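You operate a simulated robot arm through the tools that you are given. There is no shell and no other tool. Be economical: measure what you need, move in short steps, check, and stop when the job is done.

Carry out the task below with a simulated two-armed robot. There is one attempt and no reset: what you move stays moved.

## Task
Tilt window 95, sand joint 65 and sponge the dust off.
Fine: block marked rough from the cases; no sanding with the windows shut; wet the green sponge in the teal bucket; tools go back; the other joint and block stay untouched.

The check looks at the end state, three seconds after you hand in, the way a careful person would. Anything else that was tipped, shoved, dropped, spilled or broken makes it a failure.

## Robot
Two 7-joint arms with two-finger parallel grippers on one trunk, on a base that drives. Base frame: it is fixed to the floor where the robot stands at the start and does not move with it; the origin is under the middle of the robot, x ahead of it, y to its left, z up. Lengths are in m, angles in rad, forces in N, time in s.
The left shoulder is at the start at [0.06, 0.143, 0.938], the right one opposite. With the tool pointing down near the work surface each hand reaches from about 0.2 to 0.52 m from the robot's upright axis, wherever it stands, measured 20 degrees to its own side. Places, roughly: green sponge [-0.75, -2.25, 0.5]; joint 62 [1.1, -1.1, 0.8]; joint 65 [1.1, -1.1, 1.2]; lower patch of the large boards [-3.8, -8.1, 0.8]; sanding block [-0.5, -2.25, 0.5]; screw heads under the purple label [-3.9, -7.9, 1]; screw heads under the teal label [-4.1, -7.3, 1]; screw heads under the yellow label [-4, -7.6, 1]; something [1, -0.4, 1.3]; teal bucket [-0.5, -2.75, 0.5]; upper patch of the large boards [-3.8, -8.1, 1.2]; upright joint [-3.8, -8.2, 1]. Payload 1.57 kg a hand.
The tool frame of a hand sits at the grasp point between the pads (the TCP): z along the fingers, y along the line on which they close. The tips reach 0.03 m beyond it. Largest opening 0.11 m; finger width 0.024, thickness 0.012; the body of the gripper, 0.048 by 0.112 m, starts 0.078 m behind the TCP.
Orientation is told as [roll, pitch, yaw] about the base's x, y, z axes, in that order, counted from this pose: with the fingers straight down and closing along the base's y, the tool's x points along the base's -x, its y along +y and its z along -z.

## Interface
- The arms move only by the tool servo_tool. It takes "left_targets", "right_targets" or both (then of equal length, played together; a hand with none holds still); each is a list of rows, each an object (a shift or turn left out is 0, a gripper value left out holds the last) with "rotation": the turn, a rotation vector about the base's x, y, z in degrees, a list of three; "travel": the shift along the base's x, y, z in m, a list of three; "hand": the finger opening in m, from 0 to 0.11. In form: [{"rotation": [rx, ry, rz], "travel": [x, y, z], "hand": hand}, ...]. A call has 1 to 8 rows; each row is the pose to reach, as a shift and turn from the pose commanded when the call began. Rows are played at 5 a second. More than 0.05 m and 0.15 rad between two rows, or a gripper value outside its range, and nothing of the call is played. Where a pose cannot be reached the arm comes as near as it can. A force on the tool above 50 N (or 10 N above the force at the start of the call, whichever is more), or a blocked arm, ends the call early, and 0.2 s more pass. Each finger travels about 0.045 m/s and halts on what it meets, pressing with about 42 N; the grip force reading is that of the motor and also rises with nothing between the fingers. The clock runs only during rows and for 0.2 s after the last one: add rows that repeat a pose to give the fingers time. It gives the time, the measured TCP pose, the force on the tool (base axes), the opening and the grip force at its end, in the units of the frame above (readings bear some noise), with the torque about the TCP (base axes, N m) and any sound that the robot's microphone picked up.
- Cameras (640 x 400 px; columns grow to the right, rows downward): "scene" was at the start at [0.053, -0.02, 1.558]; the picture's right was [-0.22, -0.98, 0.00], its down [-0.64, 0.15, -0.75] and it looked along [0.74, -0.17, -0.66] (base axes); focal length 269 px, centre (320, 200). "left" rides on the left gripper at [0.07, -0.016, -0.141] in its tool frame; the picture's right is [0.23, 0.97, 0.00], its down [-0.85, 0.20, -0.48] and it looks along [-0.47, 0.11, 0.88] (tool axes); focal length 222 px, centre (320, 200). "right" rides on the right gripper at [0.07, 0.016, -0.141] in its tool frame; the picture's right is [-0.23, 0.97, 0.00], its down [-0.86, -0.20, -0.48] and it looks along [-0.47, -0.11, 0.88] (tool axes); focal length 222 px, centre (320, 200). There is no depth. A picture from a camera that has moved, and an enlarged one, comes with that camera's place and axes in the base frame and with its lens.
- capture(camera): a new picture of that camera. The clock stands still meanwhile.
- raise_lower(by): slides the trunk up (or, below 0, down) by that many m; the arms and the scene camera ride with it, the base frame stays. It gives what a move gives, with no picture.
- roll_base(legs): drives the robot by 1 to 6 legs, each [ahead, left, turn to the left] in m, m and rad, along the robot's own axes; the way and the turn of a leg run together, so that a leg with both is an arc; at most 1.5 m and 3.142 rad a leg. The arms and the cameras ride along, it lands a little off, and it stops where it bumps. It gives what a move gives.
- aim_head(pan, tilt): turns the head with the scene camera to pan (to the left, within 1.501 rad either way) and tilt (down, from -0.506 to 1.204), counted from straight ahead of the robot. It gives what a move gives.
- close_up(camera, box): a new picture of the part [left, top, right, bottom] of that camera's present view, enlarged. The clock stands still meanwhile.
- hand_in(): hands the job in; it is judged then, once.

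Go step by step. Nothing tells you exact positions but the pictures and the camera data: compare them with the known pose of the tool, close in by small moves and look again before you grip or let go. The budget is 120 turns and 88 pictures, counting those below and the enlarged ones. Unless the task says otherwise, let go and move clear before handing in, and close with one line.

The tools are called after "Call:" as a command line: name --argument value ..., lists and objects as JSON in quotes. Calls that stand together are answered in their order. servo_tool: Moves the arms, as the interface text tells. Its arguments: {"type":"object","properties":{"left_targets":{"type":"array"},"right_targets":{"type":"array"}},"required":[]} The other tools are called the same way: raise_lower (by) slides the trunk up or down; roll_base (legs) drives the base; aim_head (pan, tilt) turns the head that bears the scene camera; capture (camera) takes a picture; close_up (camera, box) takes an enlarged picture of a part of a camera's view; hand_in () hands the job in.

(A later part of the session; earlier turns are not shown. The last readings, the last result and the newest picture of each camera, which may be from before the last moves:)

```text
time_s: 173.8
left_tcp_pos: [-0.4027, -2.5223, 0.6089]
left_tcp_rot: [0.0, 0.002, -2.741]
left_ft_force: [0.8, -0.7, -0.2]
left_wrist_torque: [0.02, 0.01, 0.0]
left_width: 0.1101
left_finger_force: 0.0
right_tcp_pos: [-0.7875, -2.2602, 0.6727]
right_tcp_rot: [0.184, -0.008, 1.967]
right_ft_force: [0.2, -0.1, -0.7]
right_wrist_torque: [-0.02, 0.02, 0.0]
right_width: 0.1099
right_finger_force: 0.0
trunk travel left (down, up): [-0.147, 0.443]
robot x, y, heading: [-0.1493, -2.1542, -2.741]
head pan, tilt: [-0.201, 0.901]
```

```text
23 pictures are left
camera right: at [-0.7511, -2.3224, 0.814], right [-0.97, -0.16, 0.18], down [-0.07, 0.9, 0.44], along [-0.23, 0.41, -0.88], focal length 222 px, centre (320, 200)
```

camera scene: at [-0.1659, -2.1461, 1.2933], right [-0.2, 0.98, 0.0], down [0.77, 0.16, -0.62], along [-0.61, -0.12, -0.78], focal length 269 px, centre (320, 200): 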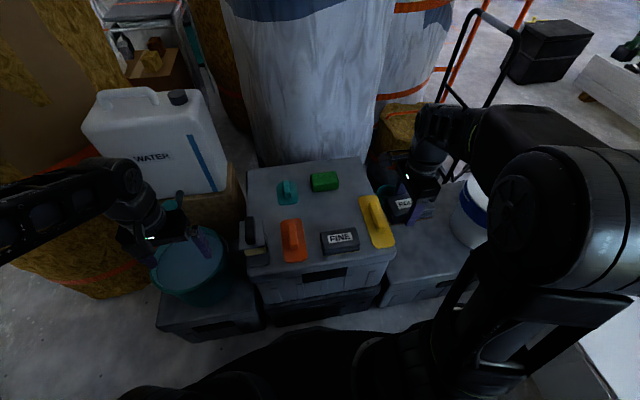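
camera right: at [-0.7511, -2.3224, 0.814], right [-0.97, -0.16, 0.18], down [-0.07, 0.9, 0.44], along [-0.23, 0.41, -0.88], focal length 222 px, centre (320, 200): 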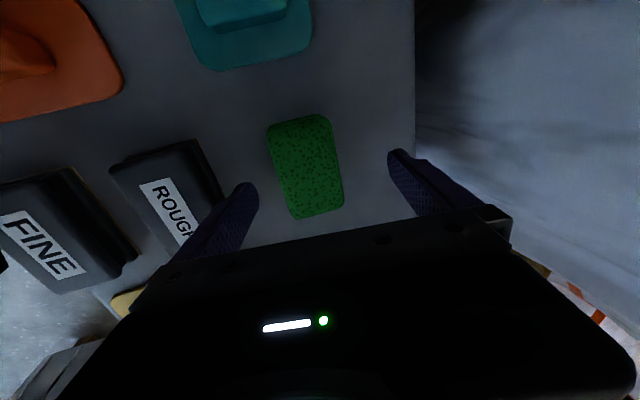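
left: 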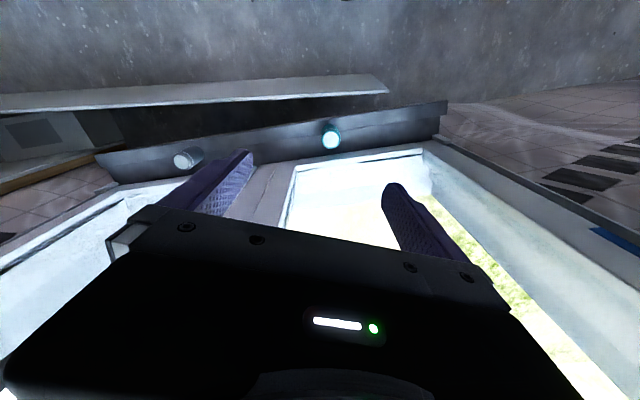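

Sponge is between the fingers. I try to take the lean back out while staying above it.

Call:
servo_tool --right_targets '[{"rotation": [1.9, -4.6, 0], "travel": [0, 0.002, -0.005]}, {"rotation": [3.9, -9.2, 0], "travel": [0, 0.002, -0.015]}, {"rotation": [3.9, -9.2, 0], "travel": [0, 0.002, -0.015]}]'

```text
time_s: 174.6
left_tcp_pos: [-0.4026, -2.5232, 0.6102]
left_tcp_rot: [0.0, 0.001, -2.741]
left_ft_force: [0.1, -0.4, 0.2]
left_wrist_torque: [0.0, 0.03, -0.02]
left_width: 0.1099
left_finger_force: 0.0
right_tcp_pos: [-0.7471, -2.2495, 0.6507]
right_tcp_rot: [0.018, -0.011, 1.969]
right_ft_force: [-9.0, -1.5, 22.7]
right_wrist_torque: [0.24, -0.67, 0.11]
right_width: 0.1057
right_finger_force: 0.0
right hand out of reach, approached as far as the arm can: row 1, 2, 3
trunk travel left (down, up): [-0.147, 0.443]
robot x, y, heading: [-0.1484, -2.1529, -2.739]
head pan, tilt: [-0.201, 0.901]
```

The hand was pulled back and a fingertip touched something; I lift straight up, lean forward again and look.

Call:
servo_tool --right_targets '[{"travel": [0.03, 0, 0.02]}, {"rotation": [-1.9, 4.6, 0], "travel": [0.01, -0.0, 0.04]}, {"rotation": [-3.9, 9.2, 0], "travel": [0, -0.0, 0.05]}, {"rotation": [-3.9, 9.2, 0], "travel": [0, -0.002, 0.05]}]'

Call:
capture --camera "right"

```text
time_s: 175.6
left_tcp_pos: [-0.4033, -2.5234, 0.6099]
left_tcp_rot: [0.0, 0.003, -2.74]
left_ft_force: [0.2, 0.2, 0.7]
left_wrist_torque: [0.0, 0.03, -0.01]
left_width: 0.1098
left_finger_force: 0.0
right_tcp_pos: [-0.7466, -2.2514, 0.6983]
right_tcp_rot: [0.185, -0.007, 1.966]
right_ft_force: [0.3, 0.5, 0.7]
right_wrist_torque: [0.02, 0.0, 0.02]
right_width: 0.1097
right_finger_force: 0.0
trunk travel left (down, up): [-0.147, 0.443]
robot x, y, heading: [-0.1432, -2.1518, -2.739]
head pan, tilt: [-0.201, 0.901]
```

```text
22 pictures are left
camera right: at [-0.7091, -2.3131, 0.8394], right [-0.97, -0.16, 0.18], down [-0.07, 0.9, 0.44], along [-0.23, 0.41, -0.88], focal length 222 px, centre (320, 200)
```

right: 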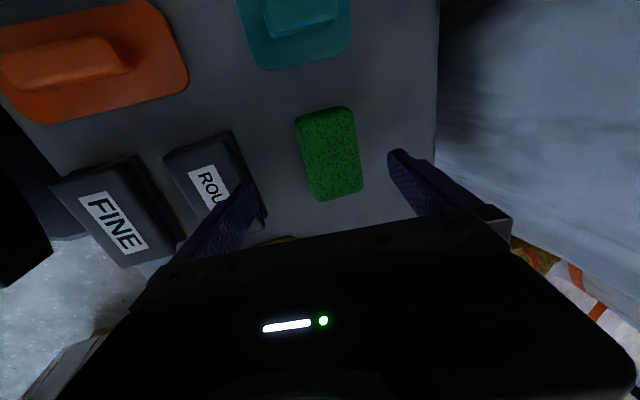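

Nothing was displaced. I go above the sponge with the lean kept, then straight down and grip.

Call:
servo_tool --right_targets '[{"travel": [-0.02, -0.005, 0]}, {"travel": [-0.036, -0.008, -0.01]}, {"travel": [-0.036, -0.008, -0.035]}, {"travel": [-0.036, -0.008, -0.035]}]'

Call:
capture --camera "right"

```text
time_s: 176.6
left_tcp_pos: [-0.4043, -2.5231, 0.6095]
left_tcp_rot: [0.001, 0.001, -2.741]
left_ft_force: [-0.1, 1.0, -1.4]
left_wrist_torque: [0.06, -0.02, -0.01]
left_width: 0.1102
left_finger_force: 0.1
right_tcp_pos: [-0.7823, -2.2604, 0.663]
right_tcp_rot: [0.186, -0.006, 1.966]
right_ft_force: [0.6, 0.8, 0.1]
right_wrist_torque: [-0.01, -0.04, -0.05]
right_width: 0.11
right_finger_force: 0.2
trunk travel left (down, up): [-0.147, 0.443]
robot x, y, heading: [-0.1497, -2.1524, -2.739]
head pan, tilt: [-0.201, 0.901]
```

```text
21 pictures are left
camera right: at [-0.7463, -2.3217, 0.8041], right [-0.97, -0.16, 0.18], down [-0.07, 0.9, 0.44], along [-0.23, 0.41, -0.88], focal length 222 px, centre (320, 200)
```

right: 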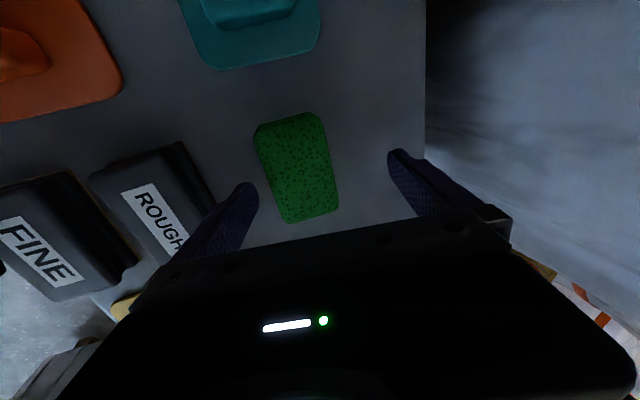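

Sponge centre is ~1 cm nearer; I correct, descend and close.

Call:
servo_tool --right_targets '[{"travel": [0.007, 0.002, -0.02]}, {"travel": [0.007, 0.002, -0.04]}, {"travel": [0.007, 0.002, -0.053]}, {"travel": [0.007, 0.002, -0.053], "hand": 0.05}, {"travel": [0.007, 0.002, -0.053], "hand": 0.05}, {"travel": [0.007, 0.002, -0.053], "hand": 0.05}, {"travel": [0.007, 0.002, -0.053], "hand": 0.05}, {"travel": [0.007, 0.002, -0.053], "hand": 0.05}]'

Call:
capture --camera "right"

```text
time_s: 177.4
left_tcp_pos: [-0.4013, -2.5223, 0.6109]
left_tcp_rot: [-0.003, -0.002, -2.74]
left_ft_force: [-0.1, 1.3, 0.6]
left_wrist_torque: [0.02, -0.03, 0.0]
left_width: 0.11
left_finger_force: 0.1
right_tcp_pos: [-0.7726, -2.2564, 0.6214]
right_tcp_rot: [0.189, -0.006, 1.968]
right_ft_force: [22.5, 7.2, 28.8]
right_wrist_torque: [0.86, -2.48, -0.04]
right_width: 0.1038
right_finger_force: 9.3
trunk travel left (down, up): [-0.147, 0.443]
robot x, y, heading: [-0.149, -2.1531, -2.741]
head pan, tilt: [-0.201, 0.901]
stopped in row 4 (right hand): the force on the tool passed its limit (the readings are from after the stop); the commanded pose is now the measured one
```

```text
20 pictures are left
camera right: at [-0.7349, -2.3181, 0.7622], right [-0.97, -0.16, 0.19], down [-0.07, 0.9, 0.44], along [-0.24, 0.41, -0.88], focal length 222 px, centre (320, 200)
```

right: 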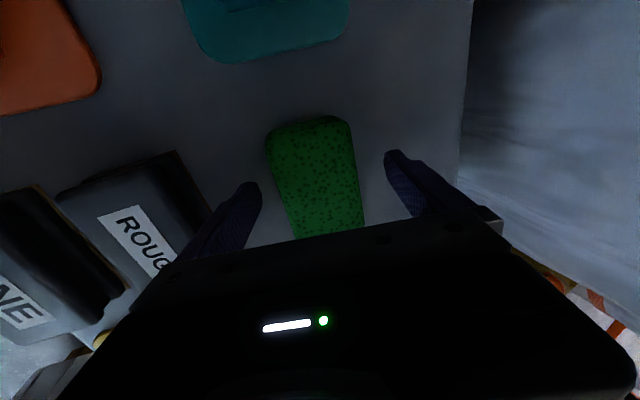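

The near fingertip came down on the ROUGH block's edge. I lift, narrow the opening to 9 cm and shift slightly away from the block.

Call:
servo_tool --right_targets '[{"travel": [0, 0, 0.02], "hand": 0.11}, {"travel": [0, 0, 0.045], "hand": 0.088}, {"travel": [-0.009, -0.004, 0.045], "hand": 0.088}, {"travel": [-0.009, -0.004, 0.045], "hand": 0.088}]'

Call:
capture --camera "right"

```text
time_s: 178.4
left_tcp_pos: [-0.4024, -2.5231, 0.6083]
left_tcp_rot: [-0.001, 0.002, -2.741]
left_ft_force: [0.7, 0.1, 0.0]
left_wrist_torque: [0.02, -0.01, -0.04]
left_width: 0.1101
left_finger_force: 0.1
right_tcp_pos: [-0.786, -2.2631, 0.6612]
right_tcp_rot: [0.193, -0.008, 1.97]
right_ft_force: [0.3, 0.7, 0.2]
right_wrist_torque: [0.0, -0.01, 0.01]
right_width: 0.0882
right_finger_force: 0.0
trunk travel left (down, up): [-0.147, 0.443]
robot x, y, heading: [-0.1481, -2.1531, -2.741]
head pan, tilt: [-0.201, 0.901]
```

```text
19 pictures are left
camera right: at [-0.7477, -2.3234, 0.8032], right [-0.97, -0.16, 0.19], down [-0.06, 0.9, 0.44], along [-0.24, 0.41, -0.88], focal length 222 px, centre (320, 200)
```

right: 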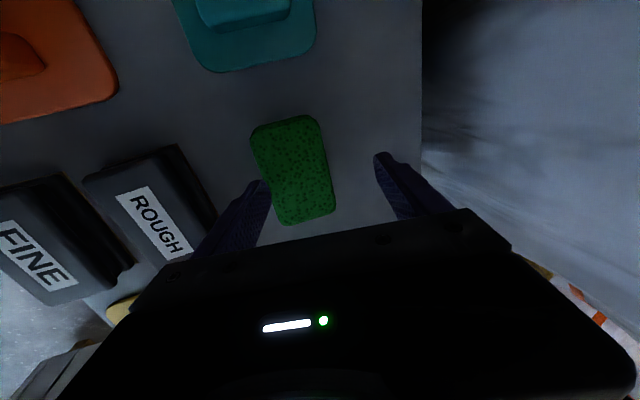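

Block undisturbed. I centre within the narrower opening and descend again.

Call:
servo_tool --right_targets '[{"travel": [0.009, 0.004, -0.015]}, {"travel": [0.009, 0.004, -0.03]}, {"travel": [0.009, 0.004, -0.042]}, {"travel": [0.009, 0.004, -0.047]}]'

```text
time_s: 178.9
left_tcp_pos: [-0.4016, -2.5225, 0.6109]
left_tcp_rot: [-0.001, 0.0, -2.741]
left_ft_force: [-0.4, -0.1, 0.2]
left_wrist_torque: [-0.03, 0.02, -0.01]
left_width: 0.11
left_finger_force: 0.1
right_tcp_pos: [-0.778, -2.2599, 0.6592]
right_tcp_rot: [0.213, -0.006, 1.971]
right_ft_force: [2.2, 0.7, 28.4]
right_wrist_torque: [0.19, -1.25, 0.05]
right_width: 0.0845
right_finger_force: 0.0
trunk travel left (down, up): [-0.147, 0.443]
robot x, y, heading: [-0.1451, -2.1499, -2.738]
head pan, tilt: [-0.201, 0.901]
stopped in row 2 (right hand): the force on the tool passed its limit (the readings are from after the stop); the commanded pose is now the measured one
```

This time the near finger met the sponge's edge, so the sponge centre is nearer, about x=-0.770. I lift, shift 8 mm, and descend carefully.

Call:
servo_tool --right_targets '[{"travel": [0, 0, 0.015], "hand": 0.09}, {"rotation": [0.4, -1.0, 0], "travel": [0.008, 0.003, 0.015]}, {"rotation": [0.4, -1.0, 0], "travel": [0.008, 0.003, 0.0]}, {"rotation": [0.4, -1.0, 0], "travel": [0.008, 0.003, -0.015]}, {"rotation": [0.4, -1.0, 0], "travel": [0.008, 0.003, -0.03]}, {"rotation": [0.4, -1.0, 0], "travel": [0.008, 0.003, -0.045]}]'

```text
time_s: 180.3
left_tcp_pos: [-0.4012, -2.5236, 0.6094]
left_tcp_rot: [-0.001, -0.001, -2.741]
left_ft_force: [-0.5, 0.2, 0.2]
left_wrist_torque: [-0.03, 0.0, -0.01]
left_width: 0.1101
left_finger_force: 0.0
right_tcp_pos: [-0.7713, -2.2574, 0.6208]
right_tcp_rot: [0.201, -0.008, 1.974]
right_ft_force: [8.5, 4.5, 29.0]
right_wrist_torque: [0.53, -1.66, -0.01]
right_width: 0.0926
right_finger_force: 1.3
trunk travel left (down, up): [-0.147, 0.443]
robot x, y, heading: [-0.1474, -2.1505, -2.738]
head pan, tilt: [-0.201, 0.901]
stopped in row 6 (right hand): the force on the tool passed its limit (the readings are from after the stop); the commanded pose is now the measured one
```

Contact again at the same tip height (~0.58): that is simply the crate top. So I rise 5 mm and close on the sponge.

Call:
servo_tool --right_targets '[{"travel": [0, 0, 0.004]}, {"travel": [0, 0, 0.005], "hand": 0.05}, {"travel": [0, 0, 0.005], "hand": 0.05}, {"travel": [0, 0, 0.005], "hand": 0.05}, {"travel": [0, 0, 0.005], "hand": 0.05}]'

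Call:
capture --camera "right"

```text
time_s: 181.5
left_tcp_pos: [-0.4038, -2.5234, 0.6103]
left_tcp_rot: [0.0, 0.002, -2.74]
left_ft_force: [0.4, -0.4, -0.4]
left_wrist_torque: [0.0, 0.02, 0.0]
left_width: 0.1099
left_finger_force: 0.0
right_tcp_pos: [-0.7716, -2.2568, 0.621]
right_tcp_rot: [0.195, -0.006, 1.971]
right_ft_force: [-0.3, 0.4, -0.8]
right_wrist_torque: [-0.01, -0.01, 0.03]
right_width: 0.0647
right_finger_force: 34.7
trunk travel left (down, up): [-0.147, 0.443]
robot x, y, heading: [-0.1501, -2.1561, -2.744]
head pan, tilt: [-0.201, 0.901]
```

```text
18 pictures are left
camera right: at [-0.7337, -2.3173, 0.7612], right [-0.97, -0.17, 0.19], down [-0.07, 0.9, 0.44], along [-0.24, 0.41, -0.88], focal length 222 px, centre (320, 200)
```

right: 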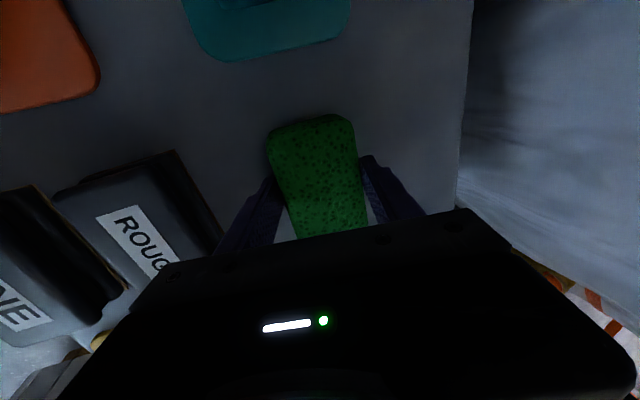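

Sponge held (65 mm). I lift by raising the trunk (both hands clear), then pull the hand in and level it.

Call:
raise_lower --by 0.25

Call:
servo_tool --right_targets '[{"travel": [0.037, 0.0155, 0]}, {"rotation": [1.9, -4.6, 0], "travel": [0.074, 0.031, 0]}, {"rotation": [3.9, -9.2, 0], "travel": [0.11, 0.0466, 0]}, {"rotation": [4.1, -9.9, 0], "travel": [0.147, 0.062, 0]}, {"rotation": [4.1, -9.9, 0], "travel": [0.166, 0.07, 0]}]'

Call:
roll_base --legs '[[-0.06, 0, 0], [0, 0.5, 0]]'

Call:
aim_head --pan -0.3 --tilt 0.95

Call:
capture --camera "scene"

```text
time_s: 184.1
left_tcp_pos: [-0.403, -2.5232, 0.8591]
left_tcp_rot: [0.001, 0.001, -2.741]
left_ft_force: [0.3, 0.5, -0.5]
left_wrist_torque: [-0.01, -0.02, -0.01]
left_width: 0.1099
left_finger_force: 0.2
right_tcp_pos: [-0.7726, -2.2576, 0.8708]
right_tcp_rot: [0.196, -0.007, 1.972]
right_ft_force: [-0.5, 0.0, 0.6]
right_wrist_torque: [0.01, -0.02, -0.01]
right_width: 0.0628
right_finger_force: 42.1
trunk travel left (down, up): [-0.397, 0.193]
robot x, y, heading: [-0.1497, -2.1513, -2.741]
head pan, tilt: [-0.201, 0.901]
```

```text
time_s: 185.3
left_tcp_pos: [-0.4025, -2.5233, 0.8588]
left_tcp_rot: [-0.001, 0.002, -2.739]
left_ft_force: [-0.6, 0.4, -0.2]
left_wrist_torque: [0.02, -0.04, 0.01]
left_width: 0.1101
left_finger_force: 0.1
right_tcp_pos: [-0.6064, -2.1854, 0.8688]
right_tcp_rot: [0.009, -0.004, 1.974]
right_ft_force: [-0.6, -0.7, -0.5]
right_wrist_torque: [-0.01, -0.01, -0.01]
right_width: 0.0622
right_finger_force: 42.0
trunk travel left (down, up): [-0.397, 0.193]
robot x, y, heading: [-0.1445, -2.1496, -2.742]
head pan, tilt: [-0.201, 0.901]
```

```text
time_s: 188.9
left_tcp_pos: [-0.1521, -2.9676, 0.8582]
left_tcp_rot: [-0.001, 0.001, -2.744]
left_ft_force: [0.4, -0.4, 0.1]
left_wrist_torque: [-0.01, 0.01, 0.03]
left_width: 0.1098
left_finger_force: 0.2
right_tcp_pos: [-0.3532, -2.6321, 0.8706]
right_tcp_rot: [0.009, -0.007, 1.969]
right_ft_force: [0.1, -0.8, 0.2]
right_wrist_torque: [0.01, 0.0, 0.03]
right_width: 0.0604
right_finger_force: 42.1
trunk travel left (down, up): [-0.397, 0.193]
robot x, y, heading: [0.1033, -2.5982, -2.744]
head pan, tilt: [-0.201, 0.901]
```

```text
time_s: 189.5
left_tcp_pos: [-0.1526, -2.9677, 0.8583]
left_tcp_rot: [0.001, 0.001, -2.744]
left_ft_force: [-0.4, -0.5, -0.3]
left_wrist_torque: [0.0, -0.01, -0.01]
left_width: 0.1102
left_finger_force: 0.1
right_tcp_pos: [-0.3537, -2.6319, 0.8692]
right_tcp_rot: [0.01, -0.005, 1.971]
right_ft_force: [0.0, 0.0, -0.5]
right_wrist_torque: [0.01, 0.03, 0.01]
right_width: 0.0611
right_finger_force: 42.7
trunk travel left (down, up): [-0.397, 0.193]
robot x, y, heading: [0.107, -2.5958, -2.743]
head pan, tilt: [-0.3, 0.949]
```

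```text
17 pictures are left
camera scene: at [0.0611, -2.5952, 1.3996], right [-0.1, 1.0, 0.0], down [0.81, 0.08, -0.58], along [-0.58, -0.06, -0.81], focal length 269 px, centre (320, 200)
```

scene: 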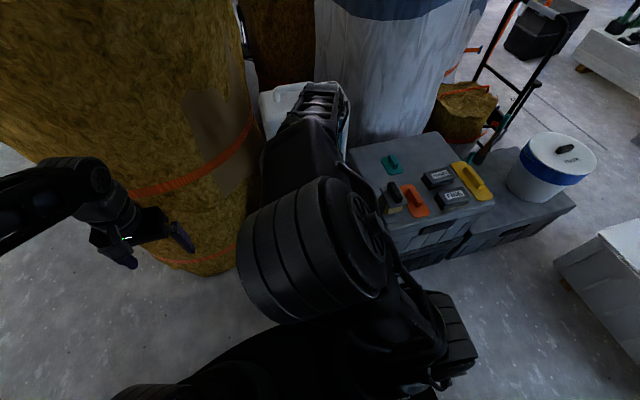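

The elbow hides the bucket from the head; I look with the hand camera.

Call:
capture --camera "right"

```text
16 pictures are left
camera right: at [-0.3397, -2.7019, 1.0106], right [-0.99, -0.17, 0.01], down [-0.14, 0.86, 0.48], along [-0.09, 0.47, -0.88], focal length 222 px, centre (320, 200)
```

right: 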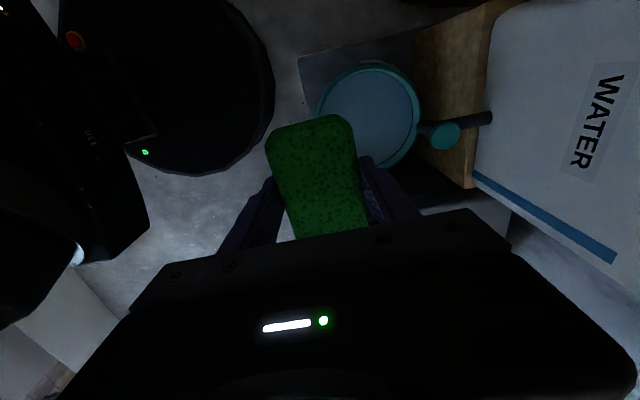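

The teal bucket's centre is about (-0.447,-2.65). I move over it and check.

Call:
servo_tool --right_targets '[{"travel": [-0.035, -0.005, -0.02]}, {"travel": [-0.07, -0.01, -0.05]}, {"travel": [-0.093, -0.013, -0.09]}, {"travel": [-0.093, -0.013, -0.12]}, {"travel": [-0.093, -0.013, -0.14]}, {"travel": [-0.093, -0.013, -0.14]}]'

Call:
capture --camera "right"

```text
time_s: 190.9
left_tcp_pos: [-0.1522, -2.9671, 0.86]
left_tcp_rot: [0.0, 0.003, -2.743]
left_ft_force: [-0.2, 0.9, -0.2]
left_wrist_torque: [-0.01, 0.02, 0.01]
left_width: 0.1101
left_finger_force: 0.0
right_tcp_pos: [-0.4455, -2.6444, 0.729]
right_tcp_rot: [0.009, -0.006, 1.971]
right_ft_force: [0.7, 0.2, -0.1]
right_wrist_torque: [0.0, 0.01, 0.01]
right_width: 0.0605
right_finger_force: 41.7
trunk travel left (down, up): [-0.397, 0.193]
robot x, y, heading: [0.1046, -2.5979, -2.746]
head pan, tilt: [-0.3, 0.949]
```

```text
15 pictures are left
camera right: at [-0.4329, -2.715, 0.8698], right [-0.99, -0.17, 0.01], down [-0.14, 0.86, 0.48], along [-0.09, 0.47, -0.88], focal length 222 px, centre (320, 200)
```

right: 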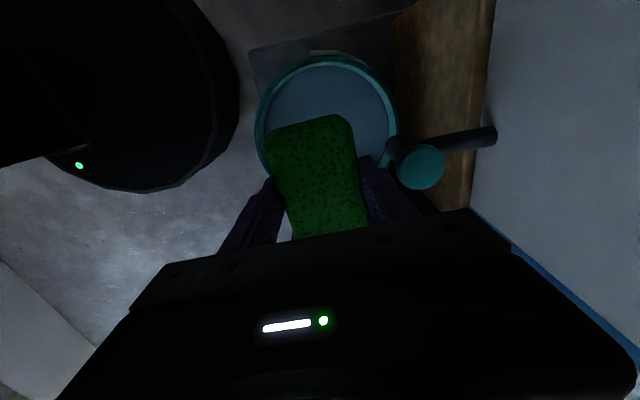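

Bucket centre ≈(-0.463,-2.647), rim ≈0.48 m. The jug's tap is close, so I shift only 7 mm, then lower: trunk first, then the hand into the water.

Call:
servo_tool --right_targets '[{"travel": [-0.007, -0.003, 0]}, {"travel": [-0.007, -0.003, 0]}]'

Call:
raise_lower --by -0.15

Call:
capture --camera "right"

```text
time_s: 191.5
left_tcp_pos: [-0.1519, -2.968, 0.8586]
left_tcp_rot: [-0.001, 0.001, -2.743]
left_ft_force: [-0.3, 0.1, 0.3]
left_wrist_torque: [-0.02, 0.0, -0.03]
left_width: 0.1098
left_finger_force: 0.3
right_tcp_pos: [-0.4536, -2.6472, 0.7295]
right_tcp_rot: [0.01, -0.005, 1.969]
right_ft_force: [-0.3, -0.8, -0.3]
right_wrist_torque: [-0.04, -0.01, -0.03]
right_width: 0.0603
right_finger_force: 42.3
trunk travel left (down, up): [-0.397, 0.193]
robot x, y, heading: [0.1057, -2.6018, -2.743]
head pan, tilt: [-0.3, 0.949]
```

```text
time_s: 193.3
left_tcp_pos: [-0.1505, -2.9684, 0.7092]
left_tcp_rot: [-0.001, 0.001, -2.744]
left_ft_force: [-0.9, -0.1, 0.1]
left_wrist_torque: [0.01, 0.03, 0.0]
left_width: 0.1102
left_finger_force: 0.0
right_tcp_pos: [-0.4544, -2.6462, 0.5804]
right_tcp_rot: [0.009, -0.005, 1.97]
right_ft_force: [0.4, -0.7, -0.2]
right_wrist_torque: [-0.02, -0.01, 0.02]
right_width: 0.0594
right_finger_force: 41.8
trunk travel left (down, up): [-0.247, 0.343]
robot x, y, heading: [0.1053, -2.5983, -2.742]
head pan, tilt: [-0.3, 0.949]
```

```text
14 pictures are left
camera right: at [-0.4397, -2.718, 0.7205], right [-0.99, -0.17, 0.01], down [-0.14, 0.86, 0.48], along [-0.09, 0.47, -0.88], focal length 222 px, centre (320, 200)
```

right: 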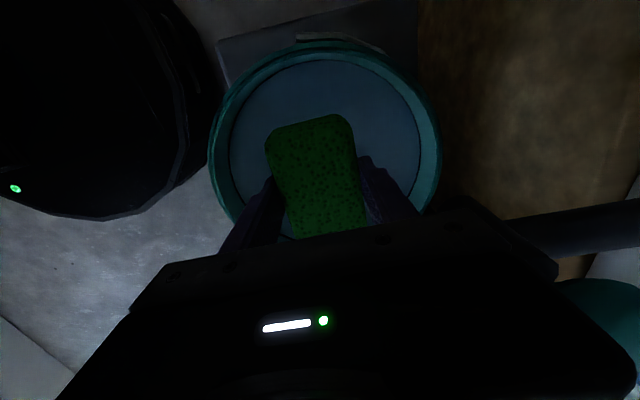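

Sponge is centred over the water. I dip it straight down.

Call:
servo_tool --right_targets '[{"travel": [0, 0, -0.03]}, {"travel": [0, 0, -0.06]}, {"travel": [0, 0, -0.09]}, {"travel": [0, 0, -0.115]}, {"travel": [0, 0, -0.13]}, {"travel": [0, 0, -0.13]}, {"travel": [0, 0, -0.13]}]'

Call:
capture --camera "right"

```text
time_s: 194.9
left_tcp_pos: [-0.1512, -2.9678, 0.7106]
left_tcp_rot: [-0.001, 0.002, -2.743]
left_ft_force: [-0.2, 0.4, 0.1]
left_wrist_torque: [0.0, 0.01, 0.02]
left_width: 0.1099
left_finger_force: 0.1
right_tcp_pos: [-0.434, -2.6514, 0.4628]
right_tcp_rot: [0.01, -0.005, 1.971]
right_ft_force: [-0.6, -0.3, 0.0]
right_wrist_torque: [-0.01, -0.02, -0.04]
right_width: 0.0591
right_finger_force: 42.5
right hand out of reach, approached as far as the arm can: row 3, 4, 5, 6, 7
trunk travel left (down, up): [-0.247, 0.343]
robot x, y, heading: [0.1026, -2.6015, -2.744]
head pan, tilt: [-0.3, 0.949]
```

```text
13 pictures are left
camera right: at [-0.4196, -2.722, 0.6035], right [-0.99, -0.17, 0.01], down [-0.14, 0.86, 0.48], along [-0.09, 0.47, -0.88], focal length 222 px, centre (320, 200)
```

right: 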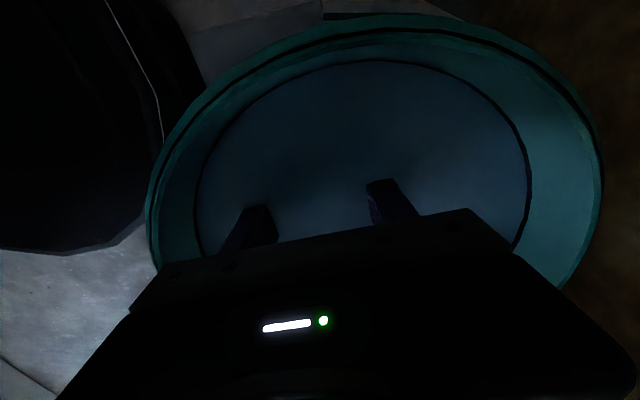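

The sponge is submerged. I lift straight out by the trunk, pause over the bucket, and check.

Call:
raise_lower --by 0.2

Call:
servo_tool --right_targets '[{"travel": [0, 0, 0.0]}, {"travel": [0, 0, 0.0]}, {"travel": [0, 0, 0.0]}, {"travel": [0, 0, 0.0]}, {"travel": [0, 0, 0.0]}, {"travel": [0, 0, 0.02]}, {"travel": [0, 0, 0.02]}]'

Call:
capture --camera "right"

```text
time_s: 197.1
left_tcp_pos: [-0.1514, -2.9681, 0.9092]
left_tcp_rot: [-0.001, 0.002, -2.743]
left_ft_force: [-0.7, 0.5, -0.2]
left_wrist_torque: [0.01, -0.03, 0.02]
left_width: 0.1101
left_finger_force: 0.1
right_tcp_pos: [-0.4334, -2.6517, 0.6638]
right_tcp_rot: [0.008, -0.007, 1.971]
right_ft_force: [-1.1, 0.4, 0.2]
right_wrist_torque: [0.02, -0.02, 0.0]
right_width: 0.0587
right_finger_force: 42.0
trunk travel left (down, up): [-0.447, 0.143]
robot x, y, heading: [0.1096, -2.5998, -2.749]
head pan, tilt: [-0.3, 0.949]
```

```text
time_s: 198.7
left_tcp_pos: [-0.1521, -2.9681, 0.9107]
left_tcp_rot: [-0.001, 0.002, -2.743]
left_ft_force: [-0.7, 0.0, 0.6]
left_wrist_torque: [-0.01, 0.03, -0.01]
left_width: 0.11
left_finger_force: 0.0
right_tcp_pos: [-0.434, -2.6521, 0.6834]
right_tcp_rot: [0.008, -0.006, 1.971]
right_ft_force: [0.8, 0.1, -0.8]
right_wrist_torque: [-0.03, -0.02, 0.02]
right_width: 0.0587
right_finger_force: 42.1
trunk travel left (down, up): [-0.447, 0.143]
robot x, y, heading: [0.1077, -2.5985, -2.743]
head pan, tilt: [-0.3, 0.949]
```

```text
12 pictures are left
camera right: at [-0.4197, -2.7223, 0.8236], right [-0.99, -0.17, 0.01], down [-0.14, 0.86, 0.48], along [-0.09, 0.47, -0.88], focal length 222 px, centre (320, 200)
```

right: 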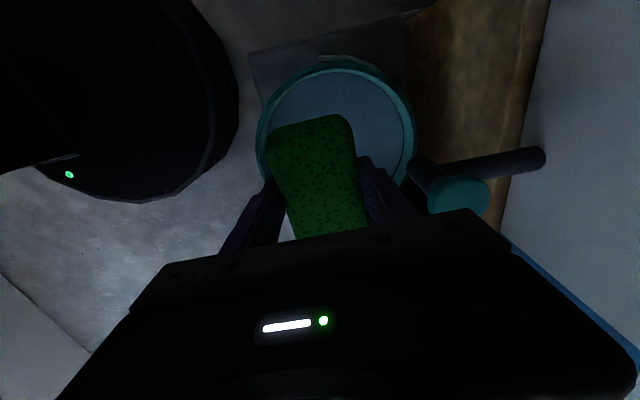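

The sponge is dark and wet. I raise the trunk and drive back to the earlier stance facing the joint.

Call:
raise_lower --by 0.09

Call:
roll_base --legs '[[-0.45, 0, 0], [0, -0.69, 0], [0, 0, -2.62]]'

```text
time_s: 199.9
left_tcp_pos: [-0.1511, -2.969, 0.9997]
left_tcp_rot: [-0.001, 0.002, -2.744]
left_ft_force: [-0.3, 0.0, 0.0]
left_wrist_torque: [-0.01, 0.0, 0.0]
left_width: 0.1101
left_finger_force: 0.0
right_tcp_pos: [-0.4336, -2.6511, 0.7725]
right_tcp_rot: [0.009, -0.006, 1.973]
right_ft_force: [0.2, 0.3, -1.3]
right_wrist_torque: [0.02, 0.01, -0.02]
right_width: 0.059
right_finger_force: 42.1
trunk travel left (down, up): [-0.537, 0.053]
robot x, y, heading: [0.1072, -2.5966, -2.742]
head pan, tilt: [-0.3, 0.949]
```

```text
time_s: 212.2
left_tcp_pos: [0.287, -1.3399, 0.9997]
left_tcp_rot: [0.0, 0.002, 0.943]
left_ft_force: [0.1, 0.0, -0.2]
left_wrist_torque: [-0.01, 0.01, 0.01]
left_width: 0.1099
left_finger_force: 0.2
right_tcp_pos: [0.6925, -1.4662, 0.7728]
right_tcp_rot: [0.008, -0.005, -0.627]
right_ft_force: [0.3, -0.2, -0.3]
right_wrist_torque: [0.03, 0.0, 0.0]
right_width: 0.0585
right_finger_force: 41.8
trunk travel left (down, up): [-0.537, 0.053]
robot x, y, heading: [0.2567, -1.7896, 0.942]
head pan, tilt: [-0.3, 0.949]
```

Call:
roll_base --legs '[[0, 0, -0.021]]'

Call:
servo_tool --right_targets '[{"rotation": [0, 0, -4.3], "travel": [0.0078, -0.027, 0.034]}, {"rotation": [0, 0, -8.6], "travel": [0.0156, -0.054, 0.068]}, {"rotation": [0, 0, -12.9], "travel": [0.0234, -0.081, 0.102]}, {"rotation": [0, 0, -17.2], "travel": [0.0312, -0.108, 0.136]}, {"rotation": [0, 0, -21.5], "travel": [0.039, -0.135, 0.17]}, {"rotation": [0, 0, -25.8], "travel": [0.0468, -0.162, 0.204]}, {"rotation": [0, 0, -30.1], "travel": [0.0545, -0.188, 0.237]}, {"rotation": [0, 0, -30.1], "travel": [0.0545, -0.188, 0.237]}]'

Call:
servo_tool --right_targets '[{"rotation": [3.1, -7.38, 0], "travel": [0.015, -0.001, 0.018]}, {"rotation": [6.2, -14.76, 0], "travel": [0.03, -0.002, 0.036]}, {"rotation": [9.3, -22.14, 0], "travel": [0.045, -0.003, 0.054]}, {"rotation": [12.4, -29.52, 0], "travel": [0.06, -0.004, 0.072]}, {"rotation": [15.5, -36.9, 0], "travel": [0.075, -0.005, 0.09]}, {"rotation": [18.6, -44.28, 0], "travel": [0.09, -0.006, 0.108]}, {"rotation": [21.7, -51.66, 0], "travel": [0.105, -0.007, 0.126]}, {"rotation": [24.8, -59.04, 0], "travel": [0.12, -0.008, 0.144]}]'

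Call:
servo_tool --right_targets '[{"rotation": [3.1, -7.38, 0], "travel": [0.015, -0.001, 0.018]}, {"rotation": [6.2, -14.76, 0], "travel": [0.03, -0.002, 0.036]}, {"rotation": [9.3, -22.14, 0], "travel": [0.045, -0.003, 0.054]}, {"rotation": [10.1, -23.9, 0], "travel": [0.045, -0.003, 0.054]}, {"rotation": [10.1, -23.9, 0], "travel": [0.045, -0.003, 0.054]}]'

```text
time_s: 212.9
left_tcp_pos: [0.298, -1.3411, 1.0]
left_tcp_rot: [0.0, 0.003, 0.919]
left_ft_force: [-0.1, 0.0, 0.0]
left_wrist_torque: [0.01, -0.04, -0.01]
left_width: 0.1101
left_finger_force: 0.1
right_tcp_pos: [0.6995, -1.4757, 0.7729]
right_tcp_rot: [0.008, -0.005, -0.647]
right_ft_force: [-0.3, 0.9, -0.6]
right_wrist_torque: [-0.03, -0.02, 0.04]
right_width: 0.0586
right_finger_force: 41.9
trunk travel left (down, up): [-0.537, 0.053]
robot x, y, heading: [0.2595, -1.7907, 0.921]
head pan, tilt: [-0.3, 0.949]
```

```text
time_s: 214.7
left_tcp_pos: [0.2967, -1.3403, 0.999]
left_tcp_rot: [0.001, 0.001, 0.92]
left_ft_force: [0.8, -0.6, 0.3]
left_wrist_torque: [0.02, -0.01, -0.02]
left_width: 0.1103
left_finger_force: 0.0
right_tcp_pos: [0.7534, -1.6629, 1.0105]
right_tcp_rot: [0.008, -0.007, -1.176]
right_ft_force: [0.2, -0.8, -0.1]
right_wrist_torque: [0.01, 0.0, -0.01]
right_width: 0.0586
right_finger_force: 41.8
trunk travel left (down, up): [-0.537, 0.053]
robot x, y, heading: [0.2572, -1.7901, 0.92]
head pan, tilt: [-0.3, 0.949]
```

```text
time_s: 216.5
left_tcp_pos: [0.2968, -1.3428, 0.9987]
left_tcp_rot: [0.0, 0.003, 0.92]
left_ft_force: [0.3, -0.6, -0.1]
left_wrist_torque: [0.0, 0.02, 0.0]
left_width: 0.11
left_finger_force: 0.1
right_tcp_pos: [0.8741, -1.6719, 1.1553]
right_tcp_rot: [1.127, 0.0, -1.18]
right_ft_force: [-0.7, -0.6, -0.9]
right_wrist_torque: [-0.03, -0.04, 0.01]
right_width: 0.0587
right_finger_force: 41.9
trunk travel left (down, up): [-0.537, 0.053]
robot x, y, heading: [0.2615, -1.785, 0.919]
head pan, tilt: [-0.3, 0.949]
```

```text
time_s: 217.7
left_tcp_pos: [0.2968, -1.3415, 0.9991]
left_tcp_rot: [0.001, 0.003, 0.92]
left_ft_force: [0.3, -0.1, 0.3]
left_wrist_torque: [0.01, 0.01, 0.03]
left_width: 0.1099
left_finger_force: 0.1
right_tcp_pos: [0.9188, -1.6736, 1.2083]
right_tcp_rot: [1.582, 0.003, -1.177]
right_ft_force: [0.3, 0.8, 0.4]
right_wrist_torque: [-0.02, 0.02, 0.0]
right_width: 0.0588
right_finger_force: 42.0
trunk travel left (down, up): [-0.537, 0.053]
robot x, y, heading: [0.2609, -1.7905, 0.928]
head pan, tilt: [-0.3, 0.949]
```

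Hand is square to the wall. I move in to the stance and tilt the sponge slightly so its whole face meets the board.

Call:
roll_base --legs '[[0.3565, 0.1175, -0.005]]'

Call:
servo_tool --right_targets '[{"rotation": [1.3, -3.2, 0], "travel": [0, 0, -0.004]}, {"rotation": [2.7, -6.4, 0], "travel": [0, 0, -0.008]}, {"rotation": [2.7, -6.4, 0], "travel": [0, 0, -0.008]}]'

Call:
aim_head --pan -0.5 --tilt 0.4

Call:
capture --camera "scene"

```text
time_s: 220.1
left_tcp_pos: [0.4213, -0.9894, 0.9988]
left_tcp_rot: [0.0, 0.001, 0.914]
left_ft_force: [0.7, -0.2, 0.9]
left_wrist_torque: [0.01, 0.02, -0.01]
left_width: 0.11
left_finger_force: 0.0
right_tcp_pos: [1.042, -1.3244, 1.2082]
right_tcp_rot: [1.58, 0.001, -1.183]
right_ft_force: [0.0, -0.2, 0.2]
right_wrist_torque: [-0.01, -0.01, -0.02]
right_width: 0.0587
right_finger_force: 42.3
trunk travel left (down, up): [-0.537, 0.053]
robot x, y, heading: [0.3849, -1.4359, 0.921]
head pan, tilt: [-0.3, 0.949]
```

```text
time_s: 220.9
left_tcp_pos: [0.4213, -0.9895, 1.0]
left_tcp_rot: [-0.001, 0.002, 0.913]
left_ft_force: [0.0, 0.0, 0.0]
left_wrist_torque: [-0.01, 0.01, 0.01]
left_width: 0.1101
left_finger_force: 0.0
right_tcp_pos: [1.041, -1.3239, 1.2004]
right_tcp_rot: [1.702, 0.006, -1.182]
right_ft_force: [-0.3, 0.3, 0.0]
right_wrist_torque: [0.01, 0.01, 0.0]
right_width: 0.0589
right_finger_force: 42.5
trunk travel left (down, up): [-0.537, 0.053]
robot x, y, heading: [0.3788, -1.4399, 0.913]
head pan, tilt: [-0.3, 0.949]
```

```text
time_s: 221.8
left_tcp_pos: [0.4205, -0.9907, 0.9996]
left_tcp_rot: [0.001, 0.001, 0.915]
left_ft_force: [-0.2, 0.0, -0.3]
left_wrist_torque: [-0.04, 0.0, 0.0]
left_width: 0.1102
left_finger_force: 0.0
right_tcp_pos: [1.0404, -1.3238, 1.2003]
right_tcp_rot: [1.701, 0.005, -1.185]
right_ft_force: [-0.1, 0.6, 0.0]
right_wrist_torque: [-0.01, -0.02, 0.02]
right_width: 0.0584
right_finger_force: 41.6
trunk travel left (down, up): [-0.537, 0.053]
robot x, y, heading: [0.3773, -1.4405, 0.92]
head pan, tilt: [-0.499, 0.4]
```

```text
11 pictures are left
camera scene: at [0.4474, -1.425, 1.5862], right [0.4, -0.91, 0.0], down [-0.36, -0.16, -0.92], along [0.84, 0.37, -0.39], focal length 269 px, centre (320, 200)
```

scene: 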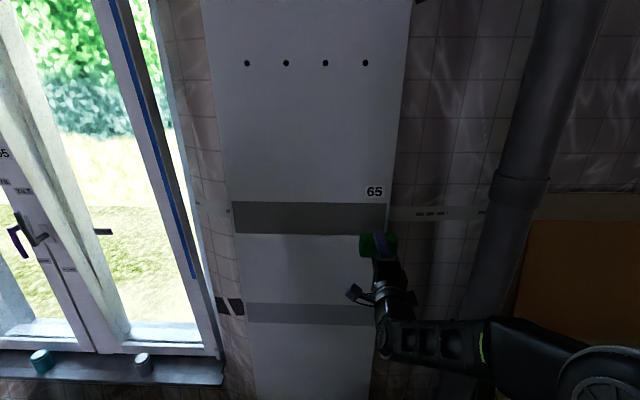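

I advance toward the right end of the strip to just before contact.

Call:
servo_tool --right_targets '[{"travel": [0.03, 0.0126, 0]}, {"travel": [0.06, 0.025, 0]}, {"travel": [0.09, 0.038, 0]}, {"travel": [0.11, 0.0465, 0]}, {"travel": [0.11, 0.0465, 0]}]'

Call:
servo_tool --right_targets '[{"travel": [0.0037, 0.0016, 0]}, {"travel": [0.0074, 0.0031, 0]}, {"travel": [0.011, 0.0047, 0]}]'

```text
time_s: 223.1
left_tcp_pos: [0.4202, -0.99, 0.9993]
left_tcp_rot: [0.0, 0.003, 0.914]
left_ft_force: [-0.7, 0.0, -0.6]
left_wrist_torque: [0.03, 0.0, 0.01]
left_width: 0.1101
left_finger_force: 0.0
right_tcp_pos: [1.1518, -1.2762, 1.2]
right_tcp_rot: [1.699, 0.004, -1.18]
right_ft_force: [-0.4, 0.8, -0.2]
right_wrist_torque: [0.01, 0.0, 0.02]
right_width: 0.0588
right_finger_force: 42.1
trunk travel left (down, up): [-0.537, 0.053]
robot x, y, heading: [0.383, -1.4353, 0.913]
head pan, tilt: [-0.499, 0.4]
```

```text
time_s: 223.8
left_tcp_pos: [0.4185, -0.9898, 0.9995]
left_tcp_rot: [-0.002, 0.0, 0.914]
left_ft_force: [-1.0, 0.9, 0.6]
left_wrist_torque: [-0.01, 0.02, 0.01]
left_width: 0.11
left_finger_force: 0.0
right_tcp_pos: [1.1597, -1.2749, 1.2008]
right_tcp_rot: [1.7, 0.006, -1.184]
right_ft_force: [-25.3, -7.7, -4.4]
right_wrist_torque: [-0.07, 0.86, -1.23]
right_width: 0.0588
right_finger_force: 42.0
trunk travel left (down, up): [-0.537, 0.053]
robot x, y, heading: [0.3798, -1.4348, 0.918]
head pan, tilt: [-0.499, 0.4]
```

Contact at ~26 N. I wipe left along the whole strip.

Call:
servo_tool --right_targets '[{"travel": [-0.0018, -0.0008, 0]}, {"travel": [-0.0124, 0.0273, 0]}, {"travel": [-0.023, 0.0554, 0]}, {"travel": [-0.0336, 0.0835, 0]}, {"travel": [-0.0442, 0.1116, 0]}, {"travel": [-0.0548, 0.1397, 0]}, {"travel": [-0.0654, 0.1678, 0]}, {"travel": [-0.076, 0.1959, 0]}]'

Call:
close_up --camera "scene" --box '[220, 170, 410, 270]'

```text
time_s: 225.7
left_tcp_pos: [0.4175, -0.9916, 1.0004]
left_tcp_rot: [-0.001, -0.002, 0.914]
left_ft_force: [-0.9, -0.4, -0.2]
left_wrist_torque: [-0.02, -0.03, 0.01]
left_width: 0.11
left_finger_force: 0.1
right_tcp_pos: [1.0818, -1.0793, 1.2047]
right_tcp_rot: [1.705, 0.005, -1.181]
right_ft_force: [-25.3, -21.5, 1.1]
right_wrist_torque: [-0.53, 0.58, -0.8]
right_width: 0.0586
right_finger_force: 41.8
trunk travel left (down, up): [-0.537, 0.053]
robot x, y, heading: [0.3807, -1.4396, 0.918]
head pan, tilt: [-0.499, 0.4]
```

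```text
3.37 times, centred on (315, 220) of scene
camera zoom: at [0.4421, -1.4289, 1.5865], right [0.4, -0.91, 0.0], down [-0.35, -0.15, -0.92], along [0.84, 0.37, -0.39], focal length 906 px, centre (337, 133)
```

zoom: 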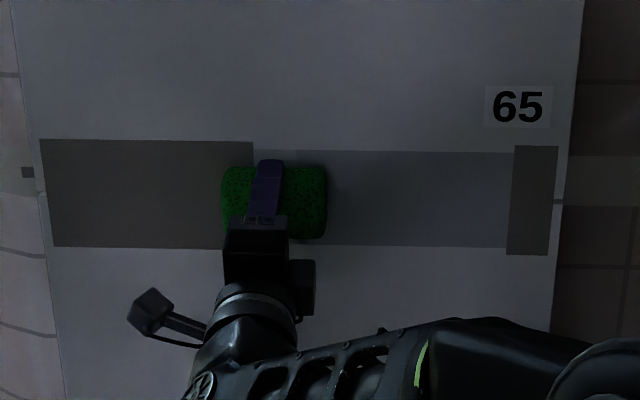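

Wiping clears the dust; I continue to the left end.

Call:
servo_tool --right_targets '[{"travel": [-0.0124, 0.0273, 0]}, {"travel": [-0.023, 0.0554, 0]}, {"travel": [-0.0336, 0.0835, 0]}, {"travel": [-0.0442, 0.1116, 0]}, {"travel": [-0.0548, 0.1397, 0]}, {"travel": [-0.065, 0.166, 0]}, {"travel": [-0.068, 0.175, 0]}]'

Call:
servo_tool --right_targets '[{"travel": [0.0018, 0.0008, 0]}, {"travel": [0.0126, -0.0273, 0]}, {"travel": [0.0232, -0.0554, 0]}, {"travel": [0.0338, -0.0835, 0]}, {"travel": [0.0444, -0.1116, 0]}, {"travel": [0.055, -0.1397, 0]}, {"travel": [0.0656, -0.1678, 0]}, {"travel": [0.0762, -0.1959, 0]}]'

Call:
close_up --camera "scene" --box '[220, 170, 410, 270]'

```text
time_s: 227.2
left_tcp_pos: [0.4171, -0.9924, 1.0005]
left_tcp_rot: [-0.002, -0.002, 0.914]
left_ft_force: [0.0, 0.5, 0.3]
left_wrist_torque: [-0.02, 0.02, 0.0]
left_width: 0.1101
left_finger_force: 0.1
right_tcp_pos: [1.0119, -0.9041, 1.2043]
right_tcp_rot: [1.705, 0.005, -1.179]
right_ft_force: [-35.0, -28.6, -1.6]
right_wrist_torque: [-0.78, 0.97, -0.78]
right_width: 0.0588
right_finger_force: 41.6
trunk travel left (down, up): [-0.537, 0.053]
robot x, y, heading: [0.3815, -1.4376, 0.914]
head pan, tilt: [-0.499, 0.4]
```

```text
time_s: 229.1
left_tcp_pos: [0.418, -0.989, 0.9989]
left_tcp_rot: [-0.003, -0.004, 0.914]
left_ft_force: [-0.3, 0.3, -0.3]
left_wrist_torque: [0.02, 0.02, -0.01]
left_width: 0.1099
left_finger_force: 0.0
right_tcp_pos: [1.0897, -1.0981, 1.2036]
right_tcp_rot: [1.704, 0.005, -1.18]
right_ft_force: [-30.1, -2.7, -0.2]
right_wrist_torque: [0.03, 0.78, 1.05]
right_width: 0.0583
right_finger_force: 41.9
trunk travel left (down, up): [-0.537, 0.053]
robot x, y, heading: [0.3842, -1.4362, 0.916]
head pan, tilt: [-0.499, 0.4]
```

```text
3.37 times, centred on (315, 220) of scene
camera zoom: at [0.4426, -1.4258, 1.5865], right [0.4, -0.91, 0.0], down [-0.35, -0.16, -0.92], along [0.84, 0.37, -0.39], focal length 906 px, centre (337, 133)
```

zoom: 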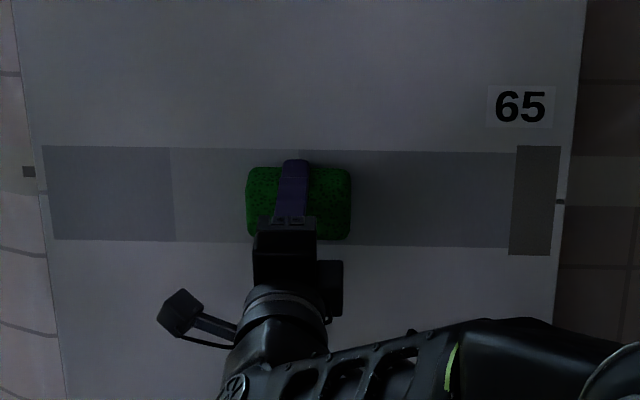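

Left is clean. Now the remaining right-end piece: I wipe right and press there.

Call:
servo_tool --right_targets '[{"travel": [0.0106, -0.0281, 0]}, {"travel": [0.0212, -0.0562, 0]}, {"travel": [0.0318, -0.0843, 0]}, {"travel": [0.0424, -0.1124, 0]}, {"travel": [0.053, -0.1405, 0]}, {"travel": [0.0636, -0.1686, 0]}, {"travel": [0.0742, -0.195, 0]}, {"travel": [0.0742, -0.195, 0]}]'

Call:
servo_tool --right_targets '[{"travel": [0.0018, 0.0008, 0]}, {"travel": [0.0041, -0.0065, 0]}, {"travel": [0.0055, -0.009, 0]}, {"travel": [-0.002, 0.009, 0]}, {"travel": [0.0045, -0.0075, 0]}]'

Call:
servo_tool --right_targets '[{"travel": [-0.028, -0.0117, 0]}, {"travel": [-0.06, -0.025, 0]}, {"travel": [-0.1, -0.035, -0.01]}, {"travel": [-0.14, -0.05, -0.02]}]'

Call:
close_up --camera "scene" --box '[220, 170, 410, 270]'

```text
time_s: 230.8
left_tcp_pos: [0.4202, -0.9897, 1.0002]
left_tcp_rot: [-0.001, 0.0, 0.915]
left_ft_force: [0.0, 0.8, -0.2]
left_wrist_torque: [0.02, -0.02, 0.04]
left_width: 0.1101
left_finger_force: 0.1
right_tcp_pos: [1.1668, -1.2955, 1.2013]
right_tcp_rot: [1.701, 0.005, -1.185]
right_ft_force: [-9.1, -2.0, -0.5]
right_wrist_torque: [-0.04, 0.2, 0.17]
right_width: 0.0589
right_finger_force: 42.0
trunk travel left (down, up): [-0.537, 0.053]
robot x, y, heading: [0.3791, -1.4339, 0.918]
head pan, tilt: [-0.499, 0.4]
```

```text
time_s: 232.1
left_tcp_pos: [0.417, -0.9875, 1.0002]
left_tcp_rot: [-0.004, 0.0, 0.917]
left_ft_force: [0.5, 0.3, 0.5]
left_wrist_torque: [0.04, 0.0, -0.03]
left_width: 0.1099
left_finger_force: 0.1
right_tcp_pos: [1.168, -1.2949, 1.2031]
right_tcp_rot: [1.703, 0.002, -1.175]
right_ft_force: [-27.6, 1.9, -1.6]
right_wrist_torque: [0.04, 0.74, -0.48]
right_width: 0.0589
right_finger_force: 41.9
trunk travel left (down, up): [-0.537, 0.053]
robot x, y, heading: [0.3814, -1.438, 0.916]
head pan, tilt: [-0.499, 0.4]
```

```text
time_s: 233.1
left_tcp_pos: [0.4209, -0.9907, 0.9991]
left_tcp_rot: [0.0, 0.0, 0.912]
left_ft_force: [-1.3, -0.6, -0.2]
left_wrist_torque: [0.04, -0.03, 0.0]
left_width: 0.11
left_finger_force: 0.1
right_tcp_pos: [1.0337, -1.3513, 1.1809]
right_tcp_rot: [1.702, 0.005, -1.184]
right_ft_force: [-0.2, 0.0, 0.0]
right_wrist_torque: [0.02, -0.02, 0.03]
right_width: 0.0589
right_finger_force: 42.1
trunk travel left (down, up): [-0.537, 0.053]
robot x, y, heading: [0.3816, -1.436, 0.917]
head pan, tilt: [-0.499, 0.4]
```

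```text
3.37 times, centred on (315, 220) of scene
camera zoom: at [0.4468, -1.4257, 1.5863], right [0.4, -0.91, 0.0], down [-0.36, -0.16, -0.92], along [0.84, 0.37, -0.39], focal length 906 px, centre (337, 133)
```

zoom: 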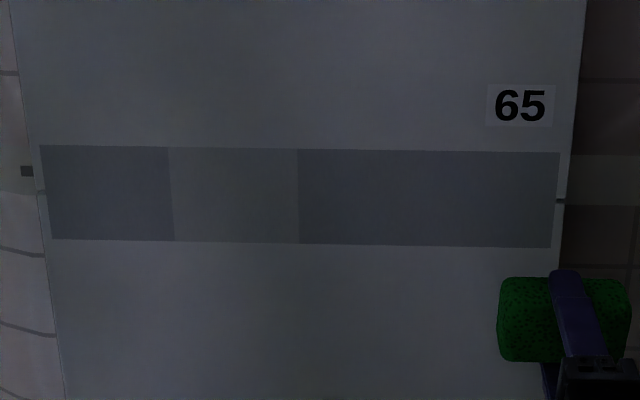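

All dust is off, but the tones of the segments differ. I compare strip 65 with the untouched strip 62 in one view to judge whether every segment is really sanded.

Call:
servo_tool --right_targets '[{"travel": [0.015, -0.035, 0]}, {"travel": [0.03, -0.07, 0]}, {"travel": [0.04, -0.1, 0]}]'

Call:
close_up --camera "scene" --box '[220, 170, 420, 340]'

```text
time_s: 233.8
left_tcp_pos: [0.4217, -0.9911, 0.9992]
left_tcp_rot: [0.0, 0.002, 0.915]
left_ft_force: [1.1, 0.4, -0.4]
left_wrist_torque: [0.0, 0.02, 0.04]
left_width: 0.1099
left_finger_force: 0.1
right_tcp_pos: [1.0736, -1.4497, 1.1801]
right_tcp_rot: [1.702, 0.003, -1.183]
right_ft_force: [-0.6, 0.7, -0.7]
right_wrist_torque: [0.01, 0.03, 0.01]
right_width: 0.0587
right_finger_force: 42.4
trunk travel left (down, up): [-0.537, 0.053]
robot x, y, heading: [0.3783, -1.4386, 0.916]
head pan, tilt: [-0.499, 0.4]
```

```text
2.35 times, centred on (320, 255) of scene
camera zoom: at [0.4473, -1.4257, 1.5863], right [0.4, -0.91, 0.0], down [-0.36, -0.16, -0.92], along [0.84, 0.37, -0.39], focal length 633 px, centre (320, 71)
```

zoom: 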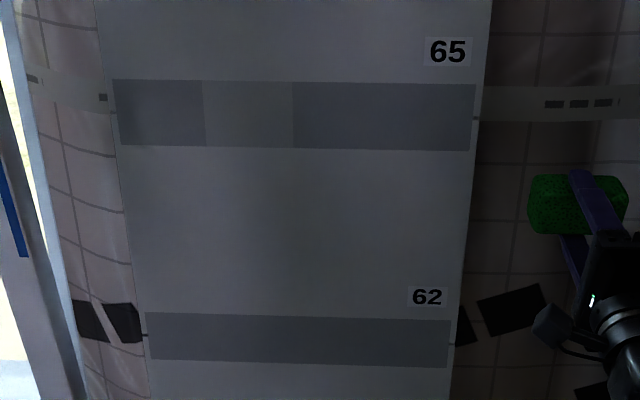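

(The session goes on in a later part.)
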